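You operate a simulated robot arm through the tools that you are given. There is no shell and no other tool. Be economical: measure what you need, move in short steps, check, and stop when the job is done.

You are at the controls of a simulated robot arm. One attempt, no reset.

Task
Top the blue water cup up to about MAX and start the station.
Fine: pour from the white mug with the cup out of its socket; put the mug back; cup back in before you switch on; dial on high; wait for the blue light. Set down upright: blue water cup, white mug.

It is judged by the outcome, as a careful person would: the job done as asked, and still so three seconds after it is handed in. It fails if anything else is knocked over, pushed out of place, dropped, spilled or broken.

Robot
A 6-joint arm with a two-finger parallel gripper, fixed in place. Base frame: the origin is at the foot of the arm, x ahead of it, y to its left, z up; the work surface is at about z = 0. Lengths are in m, angles in rad, forces in N, time in s.
With the tool pointing down near the work surface it reaches from about 0.14 to 0.58 m from the base axis. Its first joint turns from -1.152 to 1.152 rad. Payload 2.1 kg.
The TCP is the grasp point between the finger pads, 0.03 m short of the fingertips. In the tool frame z runs along the fingers and y along their closing line. The gripper opens to 0.094 m. The fingers are 0.028 m wide and 0.01 m thick; the gripper's body (0.05 by 0.096 m) begins 0.055 m behind the TCP.
Orientation is told as [roll, pitch, yaw] about the base's x, y, z axes, in that order, counted from this pose: with the fingers straight down and closing along the base's y, the tool's x points along the base's -x, its y along +y and its z along -z.

Tools
- The arm moves only by the tool arm_command. Its argument "increments" is a list that holds one entry, the list of rows, each a list of 7 numbers: the shift along the base's x, y, z in units of 25 mm (1.0 is 25 mm), then the turn, a rotation vector about the base's x, y, z in units of 5 degrees (1.0 is 5 degrees), then the finger opening in m, from 0 to 0.094. In form: [[[tx, ty, tz, rx, ry, rz, grip], ...]]. A call has 1 to 10 rows; each row shifts and turns the commanded pose from where the row before left it. A call with a number of a shift or a turn outside -1 to 1 is refused whole. Each row takes 0.2 s and may step no farther than 0.05 m and 0.15 rad from the row before; otherwise, or with a gripper value out of range, the whole call is refused. Where a pose cannot be reached the arm comes as near as it can. A force on the tool above 90 N (or 10 N above the force at the start of the call, whichever is more), or a blocked arm, ends the call early, and 0.2 s more pass. Each finger travels about 0.072 m/s and halts on what it meets, pressing with about 45 N; the grip force reading is that of the motor and also rises with nothing between the fingers. The clock runs only during rows and for 0.2 s after the last one: add rows that do not move to give the fingers time. The reply holds the time, the measured pose of the TCP, the force on the tool along the base axes, the opening and the grip force, in the units named above and with some noise, with the torque about the TCP (base axes, N m) and any sound that the robot's microphone picked up.
- Cameras (640 x 400 px; columns grow to the right, rows downward): "scene" is fixed at [0.0323, -0.3551, 0.498]; the picture's right is [0.93, -0.37, 0.00], its down [-0.16, -0.40, -0.90] and it looks along [0.33, 0.84, -0.44] (base axes); focal length 216 px, centre (320, 200). "wrist" rides on the gripper at [0.076, 0.014, -0.103] in the tool frame; the picture's right is [-0.18, 0.98, 0.00], its down [-0.75, -0.14, -0.64] and it looks along [-0.63, -0.12, 0.77] (tool axes); focal length 243 px, centre (320, 200). There is no depth. A picture from a camera that has moved, and an enlarged one, comes with that camera's place and axes in the base frame and with its lens.
- camera(camera): a new picture of that camera. No time passes.
- close_up(camera, box): a new picture of the part [left, top, right, bottom] of that camera's present view, enlarged. No time passes.
- hand_in(): hands the job in; it is judged then, once.

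Work in short steps. Places have to be worked out from the pictures, the camera data and where the tool is seen: move nearer, look again, correct. Check each grasp and each placing, and mend what went wrong. You have 120 turns and 68 pictures in all, those below and enlarged ones among them. Open the gripper and draw the arm clear of the work before you hand the job in, unless the task says otherwise; then end with one line.

The tools are called as name(argument=value, ...) on one line, values as JSON. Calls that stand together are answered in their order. arm_command: Moves the arm, as the interface text tells. Its arguments: {"type":"object","properties":{"increments":{"type":"array","items":{"type":"array","items":{"type":"array","items":{"type":"number"}}}}},"required":["increments"]} The other tools are called the same way: camera (camera) takes a picture; close_up (camera, box) takes an enlarged picture of a part of a camera's view; hand_in () hands the job in.

At the start:

```text
t: 0.0
tcp_pos: [0.2685, 0.0717, 0.4453]
ee_rot: [0.001, -0.003, -0.001]
wrist_force: [-0.7, 0.1, 0.3]
moment: [0.0, -0.02, 0.01]
grip_width: 0.0941
grasp_force: 0.1
```

scene: 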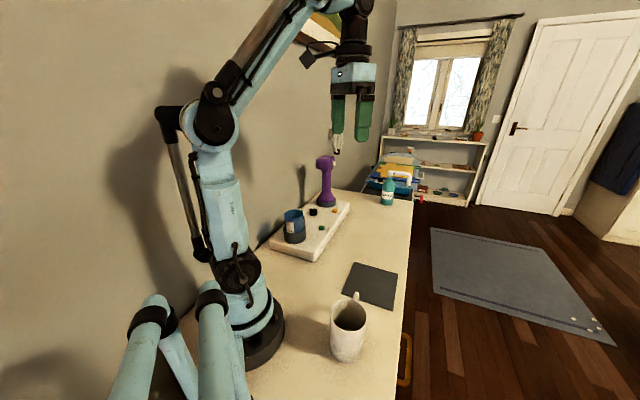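
wrist: 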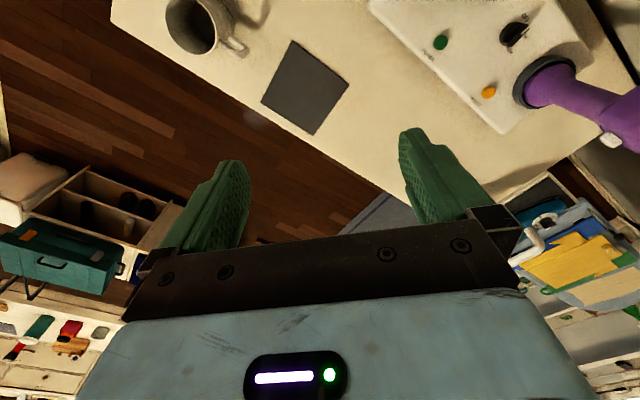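

I'll begin with enlarged views of the station and the mug to locate things.

close_up(camera="scene", box=[250, 140, 410, 270])

close_up(camera="scene", box=[290, 250, 420, 380])

```text
3.08 times, centred on (330, 205) of scene
camera zoom: at [0.0323, -0.3551, 0.498], right [0.93, -0.37, 0.0], down [-0.16, -0.4, -0.9], along [0.33, 0.84, -0.44], focal length 666 px, centre (289, 185)
```

zoom: 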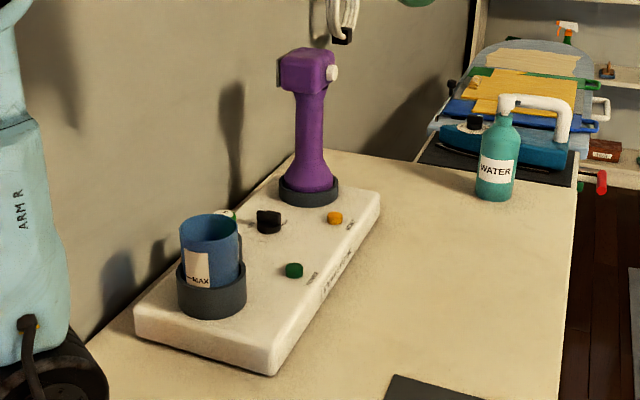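

```text
3.08 times, centred on (355, 315) of scene
camera zoom: at [0.0323, -0.3551, 0.498], right [0.93, -0.37, 0.0], down [-0.16, -0.4, -0.9], along [0.33, 0.84, -0.44], focal length 666 px, centre (212, -154)
```

zoom: 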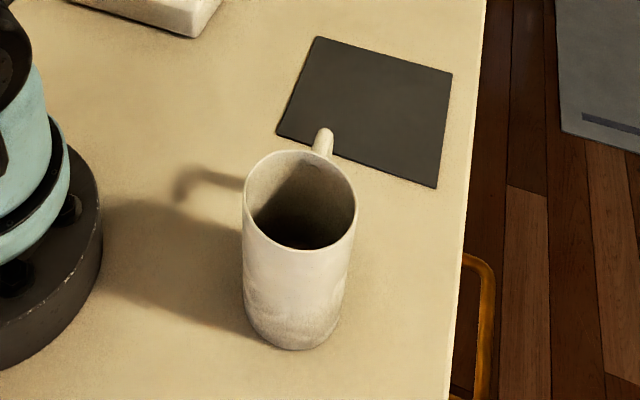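

Estimates: mug at about (0.186, -0.116), height 0.11, handle toward about 45°. The station runs at about 45°, with the cup near (0.187, 0.285), knob near (0.30, 0.41) and green button near (0.295, 0.30). I'll move over the station, yawed 45°, to look closer.

arm_command(increments=[[[-0.3, 0.5, -0.2, 0, 0, 1, 0.094], [-0.3, 0.5, -0.2, 0, 0, 1, 0.094], [-0.3, 0.5, -0.2, 0, 0, 1, 0.094], [-0.3, 0.5, -0.2, 0, 0, 1, 0.094], [-0.3, 0.5, -0.2, 0, 0, 1, 0.094], [-0.3, 0.5, -0.2, 0, 0, 1, 0.094], [0, 0.5, -0.2, 0, 0, 1, 0.094], [0, 0.5, -0.2, 0, 0, 1, 0.094], [0, 0.5, 0, 0, 0, 1, 0.094], [0, 0, 0, 0, 0, 0, 0.094]]])

camera(camera="wrist")

```text
t: 2.2
tcp_pos: [0.2237, 0.1858, 0.4052]
ee_rot: [0.001, -0.003, 0.786]
wrist_force: [-0.1, -0.8, 0.0]
moment: [0.02, -0.02, 0.06]
grip_width: 0.0939
grasp_force: 0.1
```

```text
63 pictures are left
camera wrist: at [0.1597, 0.1413, 0.5078], right [-0.57, 0.82, 0.0], down [0.63, 0.43, 0.64], along [0.53, 0.36, -0.77], focal length 243 px, centre (320, 200)
```

wrist: 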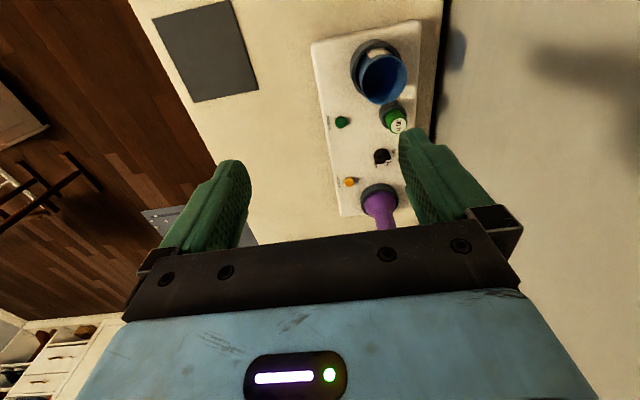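

A green object stands behind the cup; I'll zoom in on the station.

close_up(camera="wrist", box=[300, 10, 450, 230])

close_up(camera="wrist", box=[320, 100, 410, 200])

```text
1.82 times, centred on (375, 120) of wrist
camera zoom: at [0.1597, 0.1413, 0.5078], right [-0.57, 0.82, 0.0], down [0.63, 0.43, 0.64], along [0.53, 0.36, -0.77], focal length 441 px, centre (220, 346)
```

zoom: 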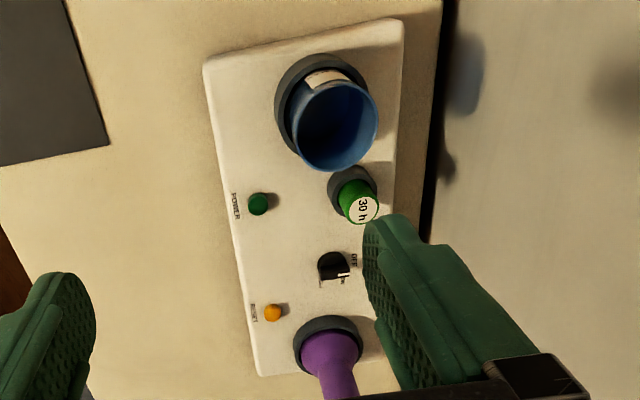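

```text
4.00 times, centred on (365, 150) of wrist
camera zoom: at [0.1597, 0.1413, 0.5078], right [-0.57, 0.82, 0.0], down [0.63, 0.43, 0.64], along [0.53, 0.36, -0.77], focal length 970 px, centre (140, 400)
```

zoom: 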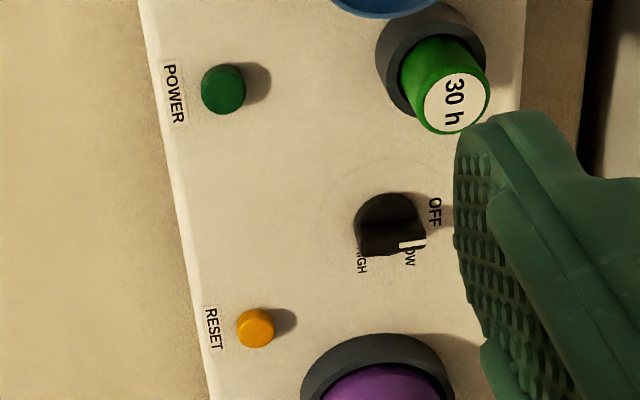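

The station has a POWER button, a RESET button, a dial marked OFF/LOW/HIGH, and a 30 h cartridge. Triangulating puts the cup rim at (0.182, 0.262, 0.14) with a diameter of about 66 mm. I'll move above the cup and check the alignment.

arm_command(increments=[[[-0.24, 0.44, -0.94, 0, 0, 0, 0.094], [-0.24, 0.44, -0.94, 0, 0, 0, 0.094], [-0.24, 0.44, -0.94, 0, 0, 0, 0.094], [-0.24, 0.44, -0.94, 0, 0, 0, 0.094], [-0.24, 0.44, -0.94, 0, 0, 0, 0.094], [-0.24, 0.44, -0.94, 0, 0, 0, 0.094], [-0.23, 0.41, -0.94, 0, 0, 0, 0.094], [0, 0, 0, 0, 0, 0, 0.094]]])

camera(camera="wrist")

camera(camera="scene")

```text
t: 4.0
tcp_pos: [0.1835, 0.2628, 0.242]
ee_rot: [-0.001, -0.002, 0.786]
wrist_force: [0.7, 0.4, -0.4]
moment: [0.01, 0.0, -0.02]
grip_width: 0.0942
grasp_force: 0.0
```

```text
60 pictures are left
camera wrist: at [0.1183, 0.2194, 0.3442], right [-0.56, 0.83, 0.0], down [0.63, 0.43, 0.64], along [0.53, 0.36, -0.77], focal length 243 px, centre (320, 200)
```

wrist: 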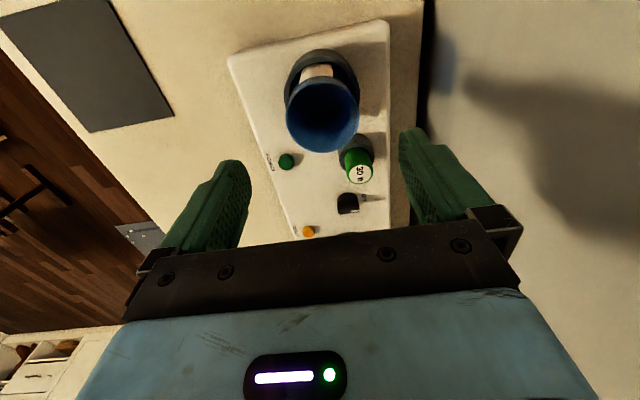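

```text
59 pictures are left
```

scene: 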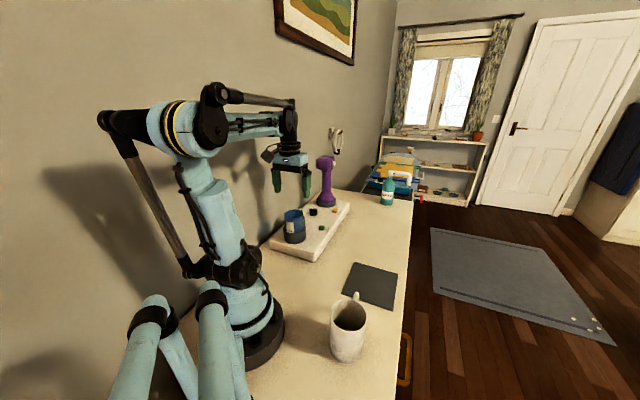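

Both estimates agree, with the cup at about (0.181, 0.263). Now I'll descend to z = 0.105 around it.

arm_command(increments=[[[-0.08, 0, -0.92, 0, 0, 0, 0.094], [0, 0, -0.92, 0, 0, 0, 0.094], [0, 0, -0.92, 0, 0, 0, 0.094], [0, 0, -0.92, 0, 0, 0, 0.094], [0, 0, -0.92, 0, 0, 0, 0.094], [0, 0, -0.88, 0, 0, 0, 0.094], [0, 0, 0, 0, 0, 0, 0.094]]])

camera(camera="wrist")

close_up(camera="scene", box=[250, 140, 410, 270])

```text
t: 5.6
tcp_pos: [0.1794, 0.2617, 0.1051]
ee_rot: [0.0, -0.001, 0.786]
wrist_force: [0.1, -0.2, 0.7]
moment: [0.01, 0.0, 0.0]
grip_width: 0.0939
grasp_force: 0.1
```

```text
58 pictures are left
camera wrist: at [0.1149, 0.2166, 0.206], right [-0.56, 0.83, 0.0], down [0.63, 0.43, 0.64], along [0.53, 0.36, -0.77], focal length 243 px, centre (320, 200)
```

wrist: 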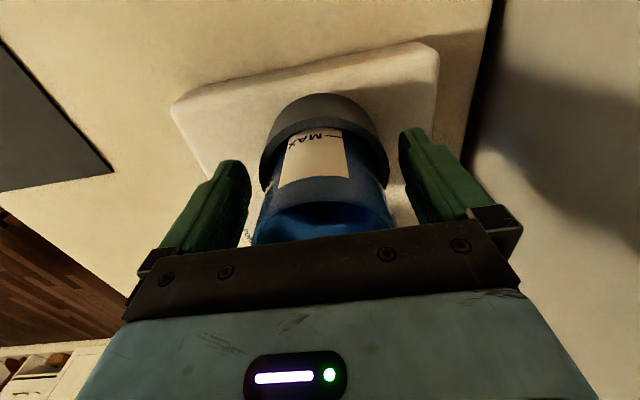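

```text
3.08 times, centred on (330, 205) of scene
camera zoom: at [0.0323, -0.3551, 0.498], right [0.93, -0.37, 0.0], down [-0.16, -0.4, -0.9], along [0.33, 0.84, -0.44], focal length 666 px, centre (289, 185)
```

zoom: 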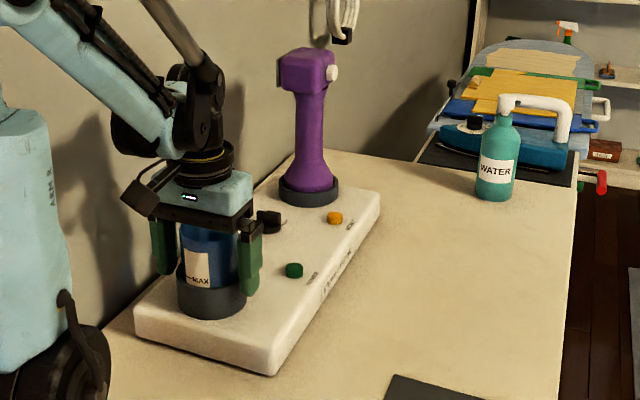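

The cup is centred between the fingers, so I'll close on it.

arm_command(increments=[[[0, 0, 0, 0, 0, 0, 0.055], [0, 0, 0, 0, 0, 0, 0.055], [0, 0, 0, 0, 0, 0, 0.055]]])

```text
t: 6.4
tcp_pos: [0.1779, 0.2611, 0.1039]
ee_rot: [0.003, -0.003, 0.785]
wrist_force: [-6.5, 11.3, -17.3]
moment: [0.32, 0.29, -0.11]
grip_width: 0.0751
grasp_force: 44.8
```

Stopped at 75 mm with some side load; I'll check visually.

close_up(camera="wrist", box=[160, 60, 480, 260])

close_up(camera="scene", box=[270, 170, 350, 230])

```text
2.00 times, centred on (320, 160) of wrist
camera zoom: at [0.1146, 0.2168, 0.206], right [-0.56, 0.83, 0.0], down [0.63, 0.43, 0.64], along [0.53, 0.36, -0.77], focal length 485 px, centre (320, 280)
```

zoom: 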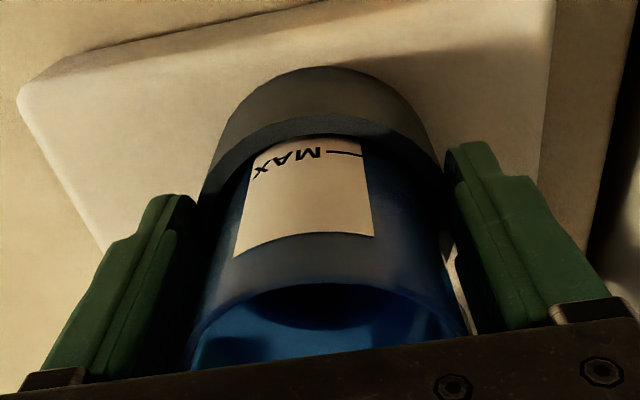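

```text
6.67 times, centred on (310, 200) of scene
camera zoom: at [0.0324, -0.3551, 0.498], right [0.93, -0.37, 0.0], down [-0.16, -0.4, -0.9], along [0.33, 0.84, -0.44], focal length 1443 px, centre (387, 200)
```

zoom: 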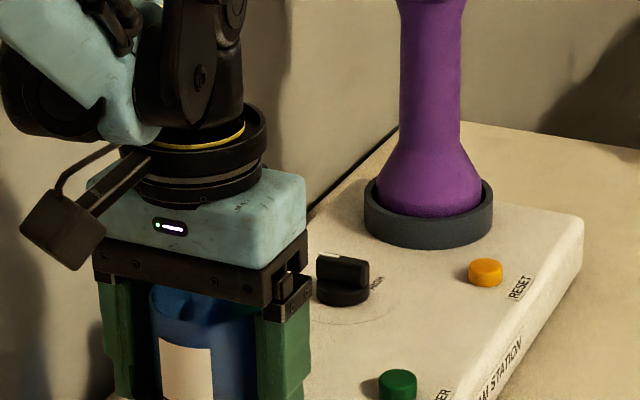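

One finger seems to have met the socket ring. I'll open, rise 15 mm, shift slightly to centre, and close again.

arm_command(increments=[[[0, 0, 0, 0, 0, 0, 0.094], [0, 0, 0, 0, 0, 0, 0.094], [0, 0, 0.6, 0, 0, 0, 0.094], [0, 0, 0, 0, 0, 0, 0.094], [0, 0, 0, 0, 0, 0, 0.055], [0, 0, 0, 0, 0, 0, 0.055], [0, 0, 0, 0, 0, 0, 0.055]]])

close_up(camera="wrist", box=[160, 60, 480, 260])

```text
t: 8.0
tcp_pos: [0.1797, 0.2618, 0.1199]
ee_rot: [0.001, 0.001, 0.787]
wrist_force: [-2.0, 0.3, 3.7]
moment: [-0.03, -0.05, 0.01]
grip_width: 0.0641
grasp_force: 45.4
```

```text
2.00 times, centred on (320, 160) of wrist
camera zoom: at [0.1153, 0.2172, 0.2216], right [-0.56, 0.83, 0.0], down [0.63, 0.43, 0.64], along [0.53, 0.36, -0.77], focal length 485 px, centre (320, 280)
```

zoom: 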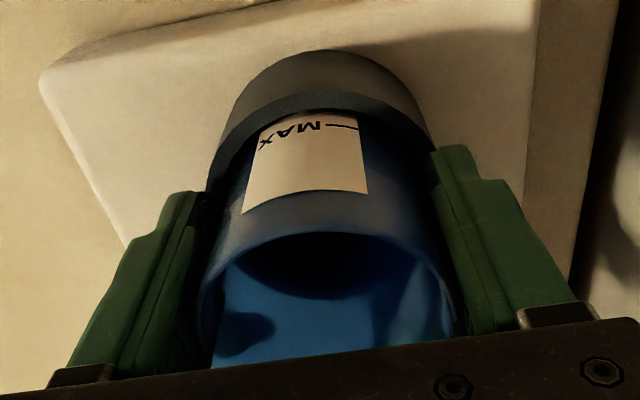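

Solid 64 mm grip, and the seat pose is TCP (0.1797, 0.2618, 0.1199), yaw 0.787. I'll lift gently.

arm_command(increments=[[[0, 0, 0.3, 0, 0, 0, 0.055], [0, 0, 0.5, 0, 0, 0, 0.055], [0, 0, 0.6, 0, 0, 0, 0.055], [0, 0, 0.6, 0, 0, 0, 0.055], [0, 0, 0.6, 0, 0, 0, 0.055], [0, 0, 0.6, 0, 0, 0, 0.055], [0, 0, 0.4, 0, 0, 0, 0.055], [0, 0, 0, 0, 0, 0, 0.055]]])

close_up(camera="scene", box=[240, 120, 360, 250])

```text
t: 9.8
tcp_pos: [0.1812, 0.2613, 0.2104]
ee_rot: [0.0, -0.002, 0.784]
wrist_force: [0.5, -0.4, -0.2]
moment: [0.0, 0.04, -0.07]
grip_width: 0.0639
grasp_force: 44.7
```

```text
3.08 times, centred on (300, 185) of scene
camera zoom: at [0.0323, -0.3551, 0.498], right [0.93, -0.37, 0.0], down [-0.16, -0.4, -0.9], along [0.33, 0.84, -0.44], focal length 666 px, centre (382, 246)
```

zoom: 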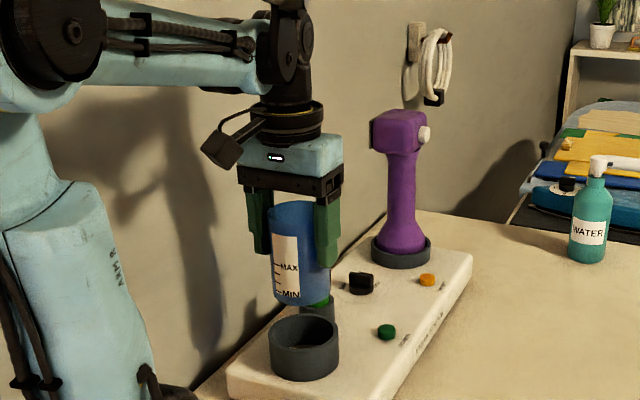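

The cup is out and held upright, with MIN/MAX scale visible. I'll carry it gently to the grey mat at about (0.338, 0.018).

arm_command(increments=[[[0.2, -0.3, 0, 0, 0, 0, 0.055], [0.4, -0.6, 0, 0, 0, 0, 0.055], [0.4, -0.6, 0, 0, 0, 0, 0.055], [0.4, -0.6, 0, 0, 0, 0, 0.055], [0.4, -0.65, 0, 0, 0, 0, 0.055], [0.4, -0.65, 0, 0, 0, 0, 0.055], [0.4, -0.65, 0, 0, 0, 0, 0.055], [0.4, -0.65, 0, 0, 0, 0, 0.055], [0.4, -0.65, 0, 0, 0, 0, 0.055], [0.4, -0.65, 0, 0, 0, 0, 0.055]]])

arm_command(increments=[[[0.4, -0.65, 0, 0, 0, 0, 0.055], [0.4, -0.65, -0.2, 0, 0, 0, 0.055], [0.4, -0.65, -0.3, 0, 0, 0, 0.055], [0.4, -0.65, -0.4, 0, 0, 0, 0.055], [0.4, -0.6, -0.4, 0, 0, 0, 0.055], [0.3, -0.5, -0.4, 0, 0, 0, 0.055], [0.2, -0.3, -0.4, 0, 0, 0, 0.055], [0, 0, 0, 0, 0, 0, 0.055]]])

camera(camera="scene")

```text
t: 12.0
tcp_pos: [0.2764, 0.1103, 0.2093]
ee_rot: [0.0, -0.002, 0.784]
wrist_force: [-0.9, -0.2, -0.1]
moment: [0.03, 0.02, -0.01]
grip_width: 0.064
grasp_force: 44.9
```

```text
t: 13.8
tcp_pos: [0.3376, 0.0129, 0.1566]
ee_rot: [0.001, 0.0, 0.785]
wrist_force: [-0.1, -0.3, -2.2]
moment: [0.0, 0.0, -0.01]
grip_width: 0.0643
grasp_force: 45.1
```

```text
52 pictures are left
```

scene: 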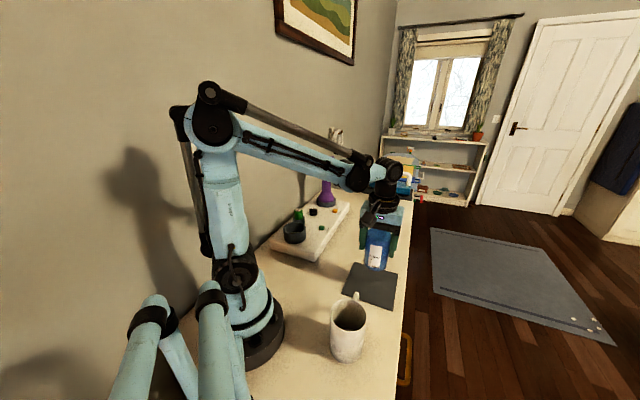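

Over the mat. I'll lower to about 5 mm above it, then feel for contact.

arm_command(increments=[[[0, 0.1, -0.6, 0, 0, 0, 0.055], [0, 0.1, -0.6, 0, 0, 0, 0.055], [0, 0, -0.6, 0, 0, 0, 0.055], [0, 0, -0.6, 0, 0, 0, 0.055], [0, 0, -0.4, 0, 0, 0, 0.055], [0, 0, -0.1, 0, 0, 0, 0.055], [0, 0, 0, 0, 0, 0, 0.055]]])

close_up(camera="scene", box=[330, 190, 430, 320])

```text
t: 15.4
tcp_pos: [0.3371, 0.0177, 0.0829]
ee_rot: [0.0, 0.0, 0.786]
wrist_force: [-0.1, -0.2, -0.5]
moment: [0.0, 0.03, 0.0]
grip_width: 0.0639
grasp_force: 45.3
```

```text
3.08 times, centred on (380, 255) of scene
camera zoom: at [0.0323, -0.3551, 0.498], right [0.93, -0.37, 0.0], down [-0.16, -0.4, -0.9], along [0.33, 0.84, -0.44], focal length 666 px, centre (135, 31)
```

zoom: 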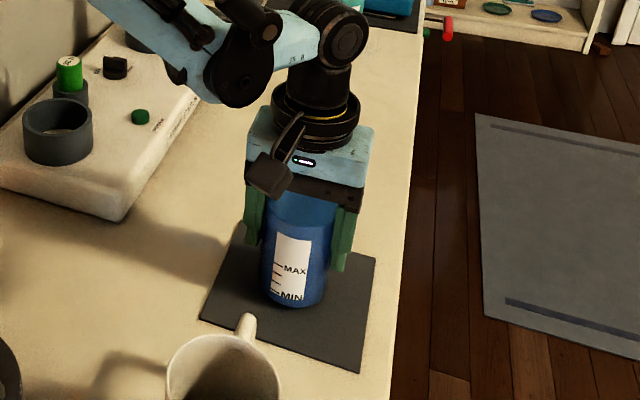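

Nearly down. I'll feel for contact in 2 mm steps.

arm_command(increments=[[[0, 0, -0.08, 0, 0, 0, 0.055], [0, 0, -0.08, 0, 0, 0, 0.055], [0, 0, -0.08, 0, 0, 0, 0.055], [0, 0, 0, 0, 0, 0, 0.055]]])

```text
t: 16.4
tcp_pos: [0.3375, 0.0165, 0.0774]
ee_rot: [0.001, 0.0, 0.786]
wrist_force: [-0.5, 0.1, -1.1]
moment: [0.04, 0.0, 0.0]
grip_width: 0.0641
grasp_force: 44.9
```

arm_command(increments=[[[0, 0, -0.06, 0, 0, 0, 0.055], [0, 0, -0.06, 0, 0, 0, 0.055], [0, 0, 0, 0, 0, 0, 0.055]]])

```text
t: 17.2
tcp_pos: [0.3379, 0.0151, 0.0758]
ee_rot: [0.0, -0.003, 0.784]
wrist_force: [-4.1, 0.8, 48.2]
moment: [0.54, -0.31, 0.01]
grip_width: 0.064
grasp_force: 45.3
```

Contact was felt at z of about 0.076. I'll back off slightly, then release and rise straight up.

arm_command(increments=[[[0, 0, 0.05, 0, 0, 0, 0.055], [0, 0, 0, 0, 0, 0, 0.07], [0, 0, 0, 0, 0, 0, 0.094], [0, 0, 0, 0, 0, 0, 0.094], [0, 0, 0, 0, 0, 0, 0.094]]])

arm_command(increments=[[[0, 0, 0.5, 0, 0, 0, 0.094], [0, 0, 1, 0, 0, 0, 0.094], [0, 0, 1, 0, 0, 0, 0.094], [0, 0, 1, 0, 0, 0, 0.094], [0, 0, 1, 0, 0, 0, 0.094], [0, 0, 1, 0, 0, 0, 0.094], [0, 0, 0, 0, 0, 0, 0.094]]])

close_up(camera="scene", box=[320, 230, 420, 310])

camera(camera="wrist")

```text
t: 18.4
tcp_pos: [0.3388, 0.0165, 0.076]
ee_rot: [0.0, 0.0, 0.785]
wrist_force: [0.7, 0.0, 0.0]
moment: [0.02, -0.03, 0.01]
grip_width: 0.0939
grasp_force: 0.0
```

```text
t: 20.0
tcp_pos: [0.3376, 0.0166, 0.2132]
ee_rot: [0.0, 0.0, 0.784]
wrist_force: [-0.6, 0.0, -0.2]
moment: [-0.02, -0.01, 0.01]
grip_width: 0.0941
grasp_force: 0.0
```

```text
5.00 times, centred on (370, 270) of scene
camera zoom: at [0.0323, -0.3551, 0.498], right [0.93, -0.37, 0.0], down [-0.16, -0.4, -0.9], along [0.33, 0.84, -0.44], focal length 1082 px, centre (70, -150)
```

zoom: 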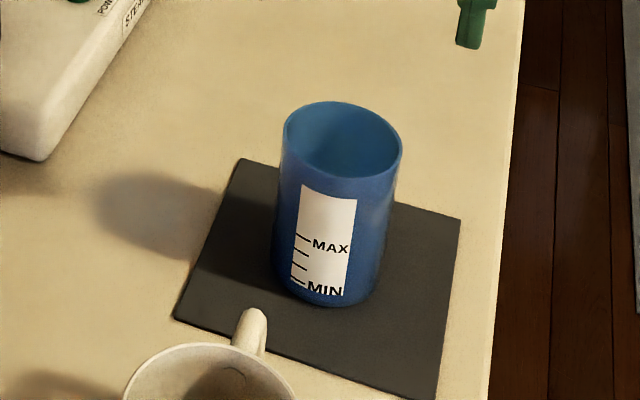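

```text
49 pictures are left
camera wrist: at [0.2731, -0.0275, 0.3161], right [-0.56, 0.83, 0.0], down [0.63, 0.43, 0.64], along [0.53, 0.36, -0.77], focal length 243 px, centre (320, 200)
```

wrist: 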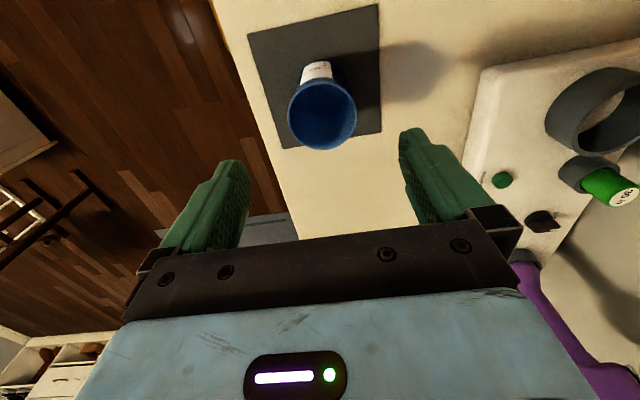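

The cup stands upright on the mat. I'll look inside the cup, then go over the mug.

close_up(camera="wrist", box=[280, 50, 370, 160])

```text
3.64 times, centred on (325, 105) of wrist
camera zoom: at [0.2731, -0.0275, 0.3161], right [-0.56, 0.83, 0.0], down [0.63, 0.43, 0.64], along [0.53, 0.36, -0.77], focal length 882 px, centre (302, 546)
```

zoom: 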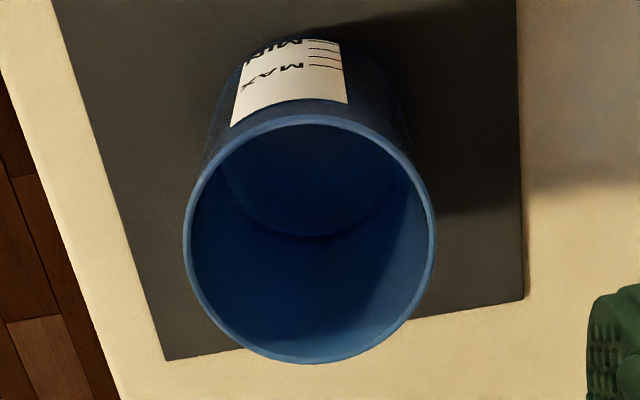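

The dark disc is near the cup floor, so it's low and needs filling to around half the cup's height. Next I'll move above the mug with the same yaw, since the fingers straddle perpendicular to its handle.

arm_command(increments=[[[-0.7, -0.6, 0.2, 0, 0, 0, 0.094], [-0.7, -0.6, 0.2, 0, 0, 0, 0.094], [-0.7, -0.6, 0.2, 0, 0, 0, 0.094], [-0.7, -0.6, 0.2, 0, 0, 0, 0.094], [-0.7, -0.6, 0.2, 0, 0, 0, 0.094], [-0.7, -0.6, 0, 0, 0, 0, 0.094], [-0.7, -0.6, 0, 0, 0, 0, 0.094], [-0.7, -0.6, 0, 0, 0, 0, 0.094], [-0.4, -0.5, 0, 0, 0, 0, 0.094], [0, 0, 0, 0, 0, 0, 0.094]]])

camera(camera="wrist")

camera(camera="scene")

```text
t: 22.2
tcp_pos: [0.1871, -0.1156, 0.2394]
ee_rot: [0.0, 0.001, 0.784]
wrist_force: [0.5, 0.4, 0.5]
moment: [-0.01, 0.01, 0.02]
grip_width: 0.094
grasp_force: 0.1
```

```text
47 pictures are left
camera wrist: at [0.1226, -0.1593, 0.3416], right [-0.56, 0.83, 0.0], down [0.63, 0.43, 0.64], along [0.53, 0.36, -0.77], focal length 243 px, centre (320, 200)
```

wrist: 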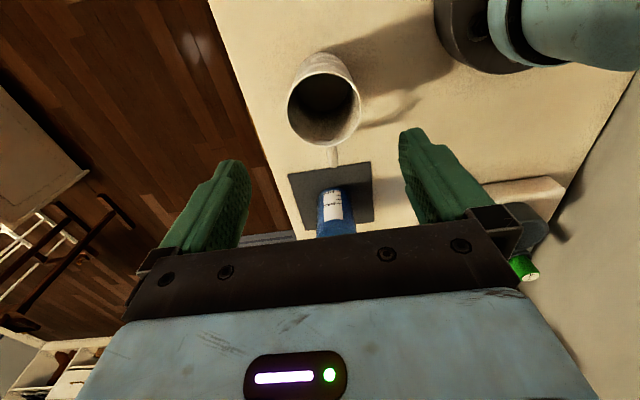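

```text
46 pictures are left
```

scene: 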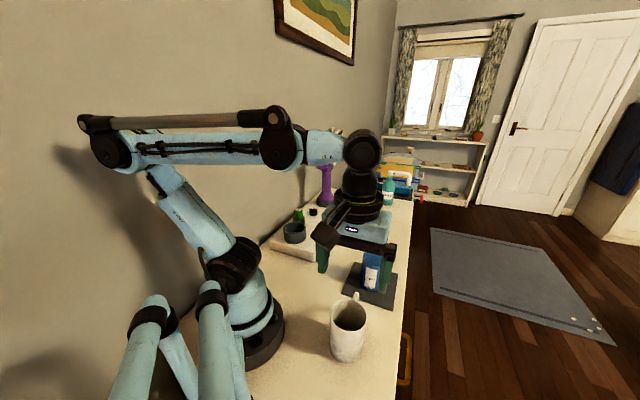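

The mug rim triangulates to about (0.190, -0.110, 0.105) with a diameter of about 70 mm. I'll zoom in to see how full it is and how the handle sits.

close_up(camera="wrist", box=[270, 40, 400, 180])

```text
2.86 times, centred on (335, 110) of wrist
camera zoom: at [0.1226, -0.1593, 0.3416], right [-0.56, 0.83, 0.0], down [0.63, 0.43, 0.64], along [0.53, 0.36, -0.77], focal length 693 px, centre (277, 457)
```

zoom: 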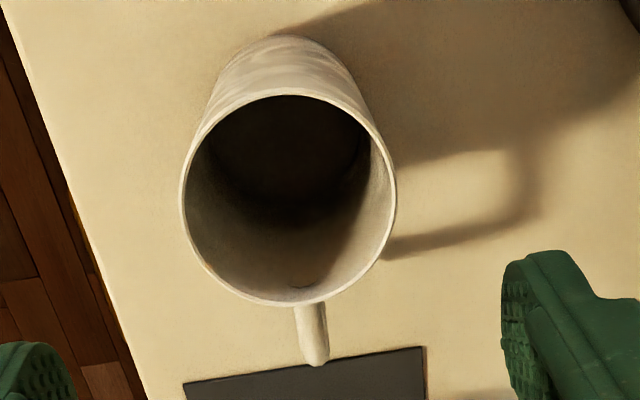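

I'll dry-run the pour pose with an empty hand, high up. First translate over the mat while yawing to a heading of -20°.

arm_command(increments=[[[0.6, 0.35, 0.1, 0, 0, -1, 0.094], [0.6, 0.35, 0.1, 0, 0, -1, 0.094], [0.7, 0.4, 0.2, 0, 0, -1, 0.094], [0.7, 0.4, 0.2, 0, 0, -1, 0.094], [0.7, 0.4, 0.2, 0, 0, -1, 0.094], [0.7, 0.4, 0.2, 0, 0, -1, 0.094], [0.7, 0.4, 0.2, 0, 0, -1, 0.094], [0.7, 0.4, 0, 0, 0, -1, 0.094], [0.7, 0.4, 0, 0, 0, -1, 0.094], [0.7, 0.4, 0, 0, 0, -1, 0.094]]])

arm_command(increments=[[[0.7, 0.4, 0, 0, 0, -1, 0.094], [0.4, 0.2, 0, 0, 0, -1, 0.094], [0.3, 0.2, 0, 0, 0, -1, 0.094], [0, 0, 0, 0, 0, 0, 0.094]]])

arm_command(increments=[[[0, 0, 0, -0.342, -0.94, 0, 0.094], [0, 0, 0, -0.342, -0.94, 0, 0.094], [0, 0, 0, -0.342, -0.94, 0, 0.094], [0, 0, 0, -0.342, -0.94, 0, 0.094], [0, 0, 0, -0.342, -0.94, 0, 0.094], [0, 0, 0, -0.342, -0.94, 0, 0.094], [0, 0, 0, -0.342, -0.94, 0, 0.094], [0, 0, 0, -0.342, -0.94, 0, 0.094], [0, 0, 0, -0.342, -0.94, 0, 0.094], [0, 0, 0, 0, 0, 0, 0.094]]])

arm_command(increments=[[[0, 0, 0, -0.342, -0.94, 0, 0.094], [0, 0, 0, -0.342, -0.94, 0, 0.094], [0, 0, 0, -0.342, -0.94, 0, 0.094], [0, 0, 0, -0.342, -0.94, 0, 0.094], [0, 0, 0, -0.342, -0.94, 0, 0.094], [0, 0, 0, -0.342, -0.94, 0, 0.094], [0, 0, 0, -0.342, -0.94, 0, 0.094], [0, 0, 0, -0.342, -0.94, 0, 0.094], [0, 0, 0, -0.342, -0.94, 0, 0.094], [0, 0, 0, 0, 0, 0, 0.094]]])

camera(camera="scene")

```text
t: 24.4
tcp_pos: [0.36, -0.0174, 0.2675]
ee_rot: [0.001, -0.004, -0.089]
wrist_force: [0.7, 0.3, -0.4]
moment: [-0.01, -0.01, 0.01]
grip_width: 0.094
grasp_force: 0.0
```

```text
t: 25.4
tcp_pos: [0.3931, 0.0023, 0.2681]
ee_rot: [0.0, -0.003, -0.352]
wrist_force: [0.0, -0.8, -0.4]
moment: [-0.02, -0.02, 0.03]
grip_width: 0.0941
grasp_force: 0.1
```

```text
t: 27.6
tcp_pos: [0.3933, 0.0026, 0.2689]
ee_rot: [0.001, -0.786, -0.35]
wrist_force: [0.1, 0.1, -0.2]
moment: [0.02, -0.03, 0.02]
grip_width: 0.0935
grasp_force: 0.0
```

```text
t: 29.8
tcp_pos: [0.3922, 0.0019, 0.2679]
ee_rot: [2.771, -1.566, -3.122]
wrist_force: [0.1, 0.0, 0.5]
moment: [0.02, 0.01, 0.01]
grip_width: 0.094
grasp_force: 0.1
```

```text
44 pictures are left
```

scene: 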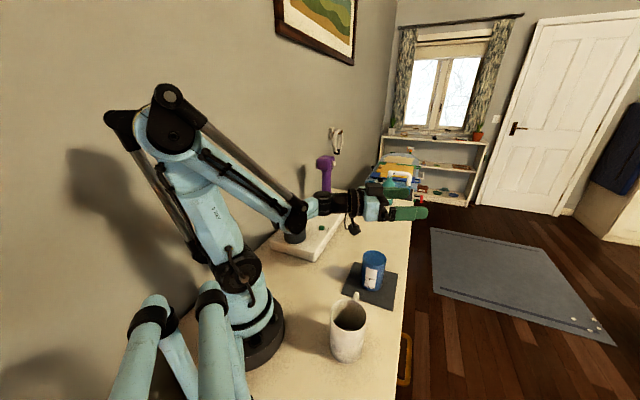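

The full 90° tilt is reachable, and the cup stays visible to the scene camera. I'll untilt and go back above the mug, yawed 45°.

arm_command(increments=[[[0, 0, 0, 0.342, 0.94, 0, 0.094], [0, 0, 0, 0.342, 0.94, 0, 0.094], [0, 0, 0, 0.342, 0.94, 0, 0.094], [0, 0, 0, 0.342, 0.94, 0, 0.094], [0, 0, 0, 0.342, 0.94, 0, 0.094], [0, 0, 0, 0.342, 0.94, 0, 0.094], [0, 0, 0, 0.342, 0.94, 0, 0.094], [0, 0, 0, 0.342, 0.94, 0, 0.094], [0, 0, 0, 0.342, 0.94, 0, 0.094], [0, 0, 0, 0, 0, 0, 0.094]]])

arm_command(increments=[[[0, 0, 0, 0.342, 0.94, 0, 0.094], [0, 0, 0, 0.342, 0.94, 0, 0.094], [0, 0, 0, 0.342, 0.94, 0, 0.094], [0, 0, 0, 0.342, 0.94, 0, 0.094], [0, 0, 0, 0.342, 0.94, 0, 0.094], [0, 0, 0, 0.342, 0.94, 0, 0.094], [0, 0, 0, 0.342, 0.94, 0, 0.094], [0, 0, 0, 0.342, 0.94, 0, 0.094], [0, 0, 0, 0.342, 0.94, 0, 0.094], [0, 0, 0, 0, 0, 0, 0.094]]])

arm_command(increments=[[[-0.6, -0.33, 0, 0, 0, 1, 0.094], [-0.6, -0.33, 0, 0, 0, 1, 0.094], [-0.6, -0.33, 0, 0, 0, 1, 0.094], [-0.6, -0.33, 0, 0, 0, 1, 0.094], [-0.6, -0.33, 0, 0, 0, 1, 0.094], [-0.6, -0.34, 0, 0, 0, 1, 0.094], [-0.6, -0.34, 0, 0, 0, 1, 0.094], [-0.6, -0.34, 0, 0, 0, 1, 0.094], [-0.6, -0.34, 0, 0, 0, 1, 0.094], [-0.6, -0.34, 0, 0, 0, 1, 0.094]]])

arm_command(increments=[[[-0.7, -0.37, -0.4, 0, 0, 1, 0.094], [-0.7, -0.37, -0.4, 0, 0, 1, 0.094], [-0.66, -0.35, -0.4, 0, 0, 1, 0.094], [0, 0, 0, 0, 0, 0, 0.094]]])

```text
t: 32.0
tcp_pos: [0.3942, 0.0019, 0.2684]
ee_rot: [0.001, -0.783, -0.352]
wrist_force: [0.1, 0.2, -0.5]
moment: [-0.03, 0.01, 0.01]
grip_width: 0.0938
grasp_force: 0.1
```

```text
t: 34.2
tcp_pos: [0.3942, 0.0024, 0.2683]
ee_rot: [0.0, 0.0, -0.349]
wrist_force: [-0.1, -0.3, -0.2]
moment: [-0.01, 0.02, 0.02]
grip_width: 0.0941
grasp_force: 0.1
```

```text
t: 36.4
tcp_pos: [0.2415, -0.0819, 0.2689]
ee_rot: [0.0, -0.002, 0.526]
wrist_force: [0.3, 0.1, 0.2]
moment: [0.02, -0.03, -0.01]
grip_width: 0.0938
grasp_force: 0.1
```

```text
t: 37.4
tcp_pos: [0.1928, -0.1086, 0.2389]
ee_rot: [0.0, 0.0, 0.786]
wrist_force: [0.2, 0.2, 0.3]
moment: [0.0, 0.0, 0.0]
grip_width: 0.094
grasp_force: 0.1
```

Descend to tips just above the rim and verify.

arm_command(increments=[[[-0.07, 0, -0.9, 0, 0, 0, 0.094], [0, 0, -0.9, 0, 0, 0, 0.094], [0, 0, -0.9, 0, 0, 0, 0.094], [0, 0, -0.8, 0, 0, 0, 0.094], [0, 0, 0, 0, 0, 0, 0.094]]])

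camera(camera="wrist")

close_up(camera="scene", box=[280, 220, 420, 380])

```text
t: 38.6
tcp_pos: [0.1902, -0.1086, 0.1507]
ee_rot: [0.001, -0.001, 0.786]
wrist_force: [-0.4, -0.5, 0.9]
moment: [0.03, 0.03, 0.0]
grip_width: 0.0944
grasp_force: 0.1
```

```text
43 pictures are left
camera wrist: at [0.1259, -0.1525, 0.2525], right [-0.56, 0.83, 0.0], down [0.63, 0.43, 0.64], along [0.53, 0.36, -0.77], focal length 243 px, centre (320, 200)
```

wrist: 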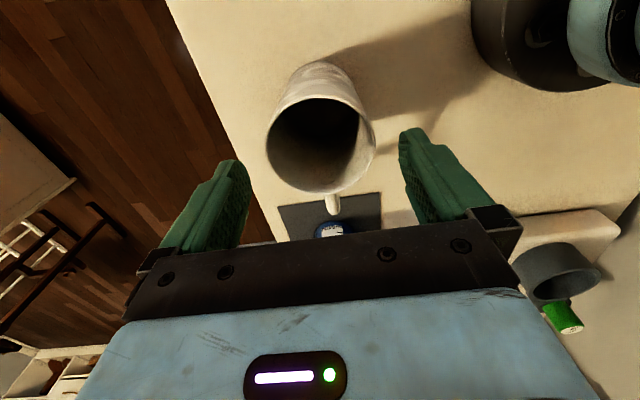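

```text
2.50 times, centred on (350, 300) of scene
camera zoom: at [0.0323, -0.3551, 0.498], right [0.93, -0.37, 0.0], down [-0.16, -0.4, -0.9], along [0.33, 0.84, -0.44], focal length 541 px, centre (245, -50)
```

zoom: 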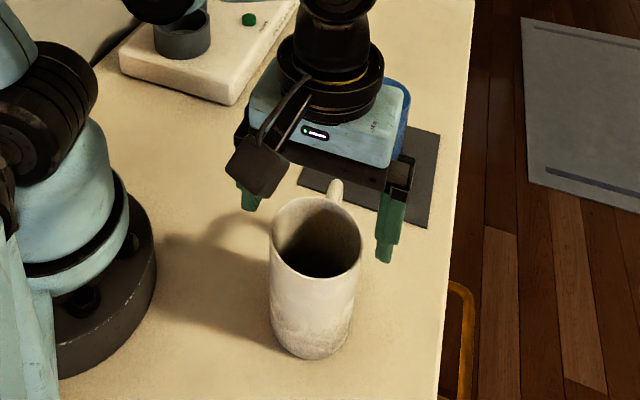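

Centred within about 2 mm. Now I'll lower to z = 0.07 and close.

arm_command(increments=[[[0.05, 0.04, -0.7, 0, 0, 0, 0.094], [0, 0, -0.8, 0, 0, 0, 0.094], [0, 0, -0.8, 0, 0, 0, 0.094], [0, 0, -0.7, 0, 0, 0, 0.094], [0, 0, -0.22, 0, 0, 0, 0.094], [0, 0, 0, 0, 0, 0, 0.094], [0, 0, 0, 0, 0, 0, 0.06], [0, 0, 0, 0, 0, 0, 0.06], [0, 0, 0, 0, 0, 0, 0.06]]])

close_up(camera="wrist", box=[160, 60, 480, 260])

```text
t: 40.6
tcp_pos: [0.1923, -0.1061, 0.0706]
ee_rot: [0.0, -0.001, 0.785]
wrist_force: [0.2, -0.6, -0.1]
moment: [0.02, 0.04, 0.0]
grip_width: 0.073
grasp_force: 44.9
```

```text
2.00 times, centred on (320, 160) of wrist
camera zoom: at [0.1269, -0.1501, 0.1729], right [-0.56, 0.83, 0.0], down [0.63, 0.43, 0.64], along [0.53, 0.36, -0.77], focal length 485 px, centre (320, 280)
```

zoom: 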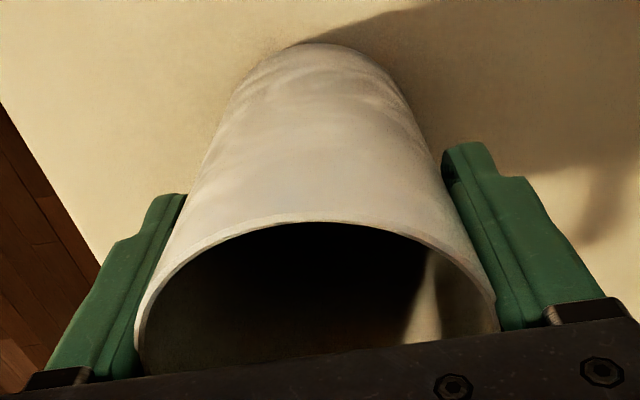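

The mug is gripped at 73 mm; its return pose is TCP (0.192, -0.107, 0.0706), yaw 0.785. I'll lift gently.

arm_command(increments=[[[0, 0, 0.2, 0, 0, 0, 0.06], [0, 0, 0.4, 0, 0, 0, 0.06], [0, 0, 0.6, 0, 0, 0, 0.06], [0, 0, 0.6, 0, 0, 0, 0.06], [0, 0, 0.6, 0, 0, 0, 0.06], [0, 0, 0.6, 0, 0, 0, 0.06], [0, 0, 0.6, 0, 0, 0, 0.06], [0, 0, 0.4, 0, 0, 0, 0.06], [0, 0, 0.2, 0, 0, 0, 0.06], [0, 0, 0, 0, 0, 0, 0.06]]])

close_up(camera="scene", box=[280, 200, 420, 340])

```text
t: 42.8
tcp_pos: [0.1905, -0.108, 0.1754]
ee_rot: [0.0, 0.001, 0.786]
wrist_force: [-0.4, 0.2, -2.7]
moment: [0.05, 0.02, 0.05]
grip_width: 0.0731
grasp_force: 45.0
```

```text
2.86 times, centred on (350, 270) of scene
camera zoom: at [0.0323, -0.3551, 0.498], right [0.93, -0.37, 0.0], down [-0.16, -0.4, -0.9], along [0.33, 0.84, -0.44], focal length 618 px, centre (234, 0)
```

zoom: 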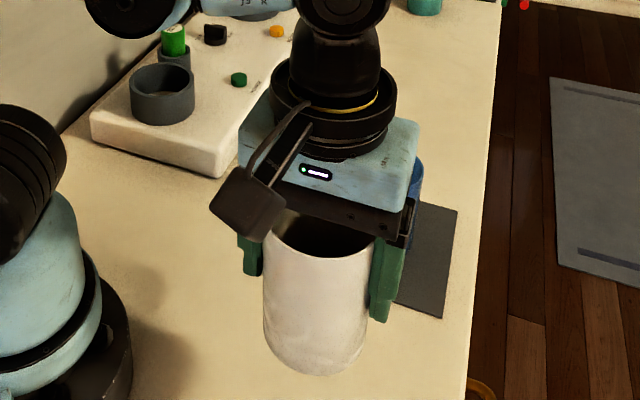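

Lifted, weighing about 2.7 N. I'll carry it gently to the pour position, yawing to -20°.

arm_command(increments=[[[0.2, 0.1, 0.3, 0, 0, -0.5, 0.06], [0.4, 0.25, 0.3, 0, 0, -0.8, 0.06], [0.6, 0.33, 0.3, 0, 0, -1, 0.06], [0.6, 0.33, 0.2, 0, 0, -1, 0.06], [0.6, 0.33, 0, 0, 0, -1, 0.06], [0.6, 0.33, 0, 0, 0, -1, 0.06], [0.6, 0.33, 0, 0, 0, -1, 0.06], [0.6, 0.33, 0, 0, 0, -1, 0.06], [0.6, 0.33, 0, 0, 0, -1, 0.06], [0.6, 0.33, 0, 0, 0, -1, 0.06]]])

arm_command(increments=[[[0.6, 0.33, 0, 0, 0, -1, 0.06], [0.6, 0.33, 0, 0, 0, -1, 0.06], [0.6, 0.33, 0, 0, 0, -0.9, 0.06], [0.5, 0.25, 0, 0, 0, -0.5, 0.06], [0.3, 0.15, -0.1, 0, 0, -0.3, 0.06], [0.1, 0.07, -0.1, 0, 0, 0, 0.06], [0, 0, 0, 0, 0, 0, 0.06]]])

camera(camera="scene")

```text
t: 45.0
tcp_pos: [0.3284, -0.0335, 0.2026]
ee_rot: [0.0, -0.002, -0.029]
wrist_force: [-0.5, 0.4, -2.1]
moment: [-0.03, 0.02, 0.02]
grip_width: 0.0731
grasp_force: 44.6
```

```text
t: 46.6
tcp_pos: [0.3941, 0.0024, 0.1981]
ee_rot: [0.002, -0.001, -0.347]
wrist_force: [0.0, 0.1, -3.4]
moment: [0.0, 0.04, 0.01]
grip_width: 0.0733
grasp_force: 45.2
```

```text
39 pictures are left
```

scene: 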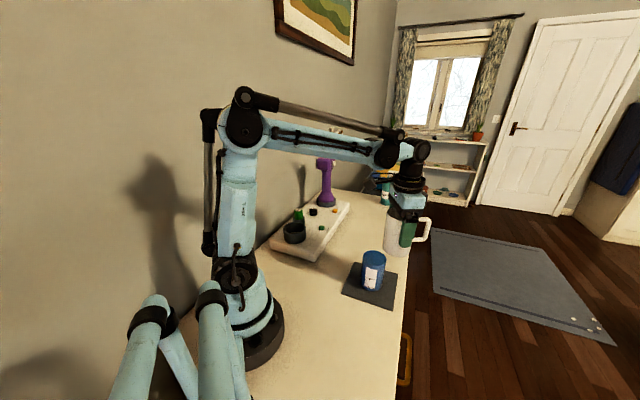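

Refined cup centre is (0.3455, 0.024). I'll nudge y by +3.5 mm, tilt 40° while lowering slightly, then look.

arm_command(increments=[[[0.05, 0.14, 0, -0.17, -0.47, 0, 0.06], [0, 0, 0, -0.342, -0.94, 0, 0.06], [0, 0, 0, -0.342, -0.94, 0, 0.06], [0, 0, -0.2, -0.342, -0.94, 0, 0.06], [0, 0, -0.2, -0.342, -0.94, 0, 0.06], [0, 0, -0.2, -0.342, -0.94, 0, 0.06], [0, 0, -0.2, -0.342, -0.94, 0, 0.06], [0, 0, -0.2, -0.342, -0.94, 0, 0.06], [0, 0, 0, -0.17, -0.47, 0, 0.06], [0, 0, 0, 0, 0, 0, 0.06]]])

close_up(camera="scene", box=[330, 190, 450, 310])

```text
t: 48.8
tcp_pos: [0.3944, 0.0065, 0.173]
ee_rot: [0.002, -0.7, -0.349]
wrist_force: [0.2, -1.3, -2.7]
moment: [0.01, 0.02, -0.01]
grip_width: 0.0732
grasp_force: 45.5
```

```text
3.33 times, centred on (390, 250) of scene
camera zoom: at [0.0323, -0.3551, 0.498], right [0.93, -0.37, 0.0], down [-0.16, -0.4, -0.9], along [0.33, 0.84, -0.44], focal length 721 px, centre (87, 33)
```

zoom: 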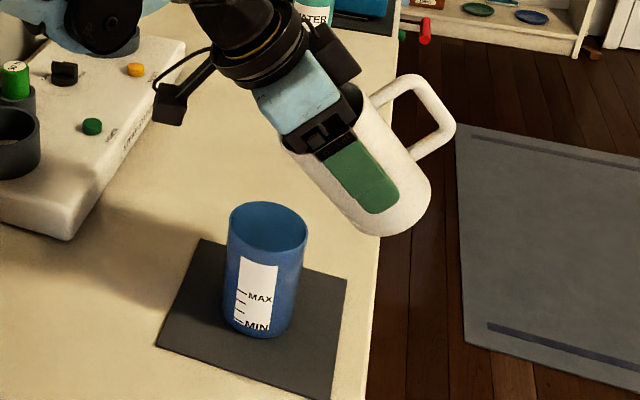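

The lip is right above the cup. I'll tilt to 52° slowly and watch for pouring.

arm_command(increments=[[[0, 0, 0, -0.171, -0.47, 0, 0.06], [0, 0, 0, -0.171, -0.47, 0, 0.06], [0, 0, 0, -0.171, -0.47, 0, 0.06], [0, 0, 0, -0.171, -0.47, 0, 0.06], [0, 0, 0, -0.171, -0.47, 0, 0.06], [0, 0, 0, 0, 0, 0, 0.06], [0, 0, 0, 0, 0, 0, 0.06]]])

close_up(camera="scene", box=[330, 210, 430, 310])

```text
t: 50.4
tcp_pos: [0.3946, 0.0067, 0.1734]
ee_rot: [-0.002, -0.917, -0.349]
wrist_force: [0.7, 0.4, -3.3]
moment: [0.01, 0.06, 0.0]
grip_width: 0.0734
grasp_force: 45.0
```

```text
4.00 times, centred on (380, 260) of scene
camera zoom: at [0.0323, -0.3551, 0.498], right [0.93, -0.37, 0.0], down [-0.16, -0.4, -0.9], along [0.33, 0.84, -0.44], focal length 866 px, centre (80, -40)
```

zoom: 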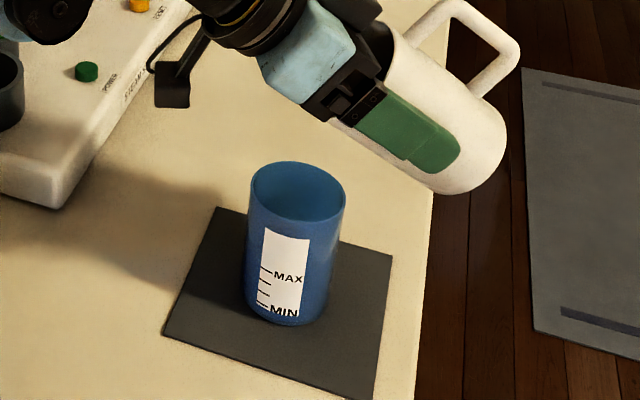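

No flow yet. Continue to about 60°.

arm_command(increments=[[[0, 0, 0, -0.171, -0.47, 0, 0.06], [0, 0, 0, 0, 0, 0, 0.06], [0, 0, 0, -0.171, -0.47, 0, 0.06], [0, 0, 0, 0, 0, 0, 0.06], [0, 0, 0, -0.171, -0.47, 0, 0.06], [0, 0, 0, 0, 0, 0, 0.06], [0, 0, 0, 0, 0, 0, 0.06]]])

close_up(camera="scene", box=[330, 210, 430, 310])

```text
t: 52.0
tcp_pos: [0.3943, 0.0066, 0.1729]
ee_rot: [-0.001, -1.051, -0.349]
wrist_force: [-0.4, 0.4, -3.4]
moment: [0.0, 0.04, -0.02]
grip_width: 0.0733
grasp_force: 45.1
```

```text
4.00 times, centred on (380, 260) of scene
camera zoom: at [0.0323, -0.3551, 0.498], right [0.93, -0.37, 0.0], down [-0.16, -0.4, -0.9], along [0.33, 0.84, -0.44], focal length 866 px, centre (80, -40)
```

zoom: 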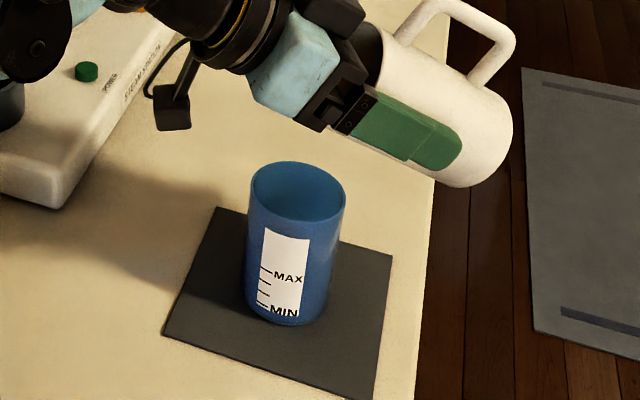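

Still none. Next small steps to about 67°.

arm_command(increments=[[[0, 0, 0, -0.171, -0.47, 0, 0.06], [0, 0, 0, 0, 0, 0, 0.06], [0, 0, 0, -0.171, -0.47, 0, 0.06], [0, 0, 0, 0, 0, 0, 0.06], [0, 0, 0, -0.171, -0.47, 0, 0.06], [0, 0, 0, 0, 0, 0, 0.06]]])

close_up(camera="scene", box=[330, 210, 430, 310])

```text
t: 53.4
tcp_pos: [0.3951, 0.0078, 0.1733]
ee_rot: [-0.002, -1.179, -0.35]
wrist_force: [0.0, 0.7, -2.2]
moment: [0.06, 0.07, 0.0]
grip_width: 0.0733
grasp_force: 44.5
```

```text
4.00 times, centred on (380, 260) of scene
camera zoom: at [0.0323, -0.3551, 0.498], right [0.93, -0.37, 0.0], down [-0.16, -0.4, -0.9], along [0.33, 0.84, -0.44], focal length 866 px, centre (80, -40)
```

zoom: 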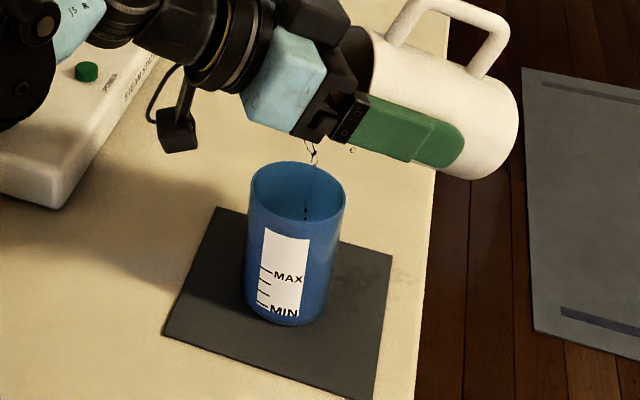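

Flow has begun, with the stream landing in the cup. I'll check closely for stray drops.

close_up(camera="scene", box=[380, 230, 440, 300])

close_up(camera="scene", box=[385, 235, 425, 270])

```text
5.71 times, centred on (410, 265) of scene
camera zoom: at [0.0323, -0.3551, 0.498], right [0.93, -0.37, 0.0], down [-0.16, -0.4, -0.9], along [0.33, 0.84, -0.44], focal length 1236 px, centre (-194, -171)
```

zoom: 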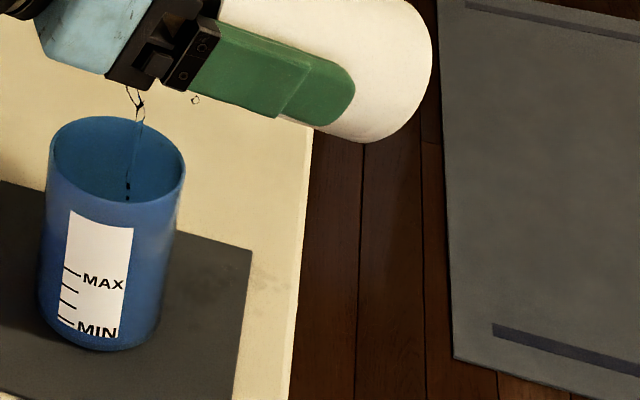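

```text
11.43 times, centred on (405, 252) of scene
camera zoom: at [0.0323, -0.3551, 0.498], right [0.93, -0.37, 0.0], down [-0.16, -0.4, -0.9], along [0.33, 0.84, -0.44], focal length 2473 px, centre (-651, -400)
```

zoom: 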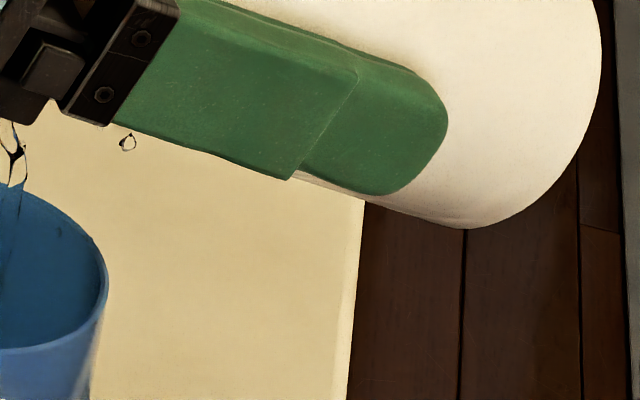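

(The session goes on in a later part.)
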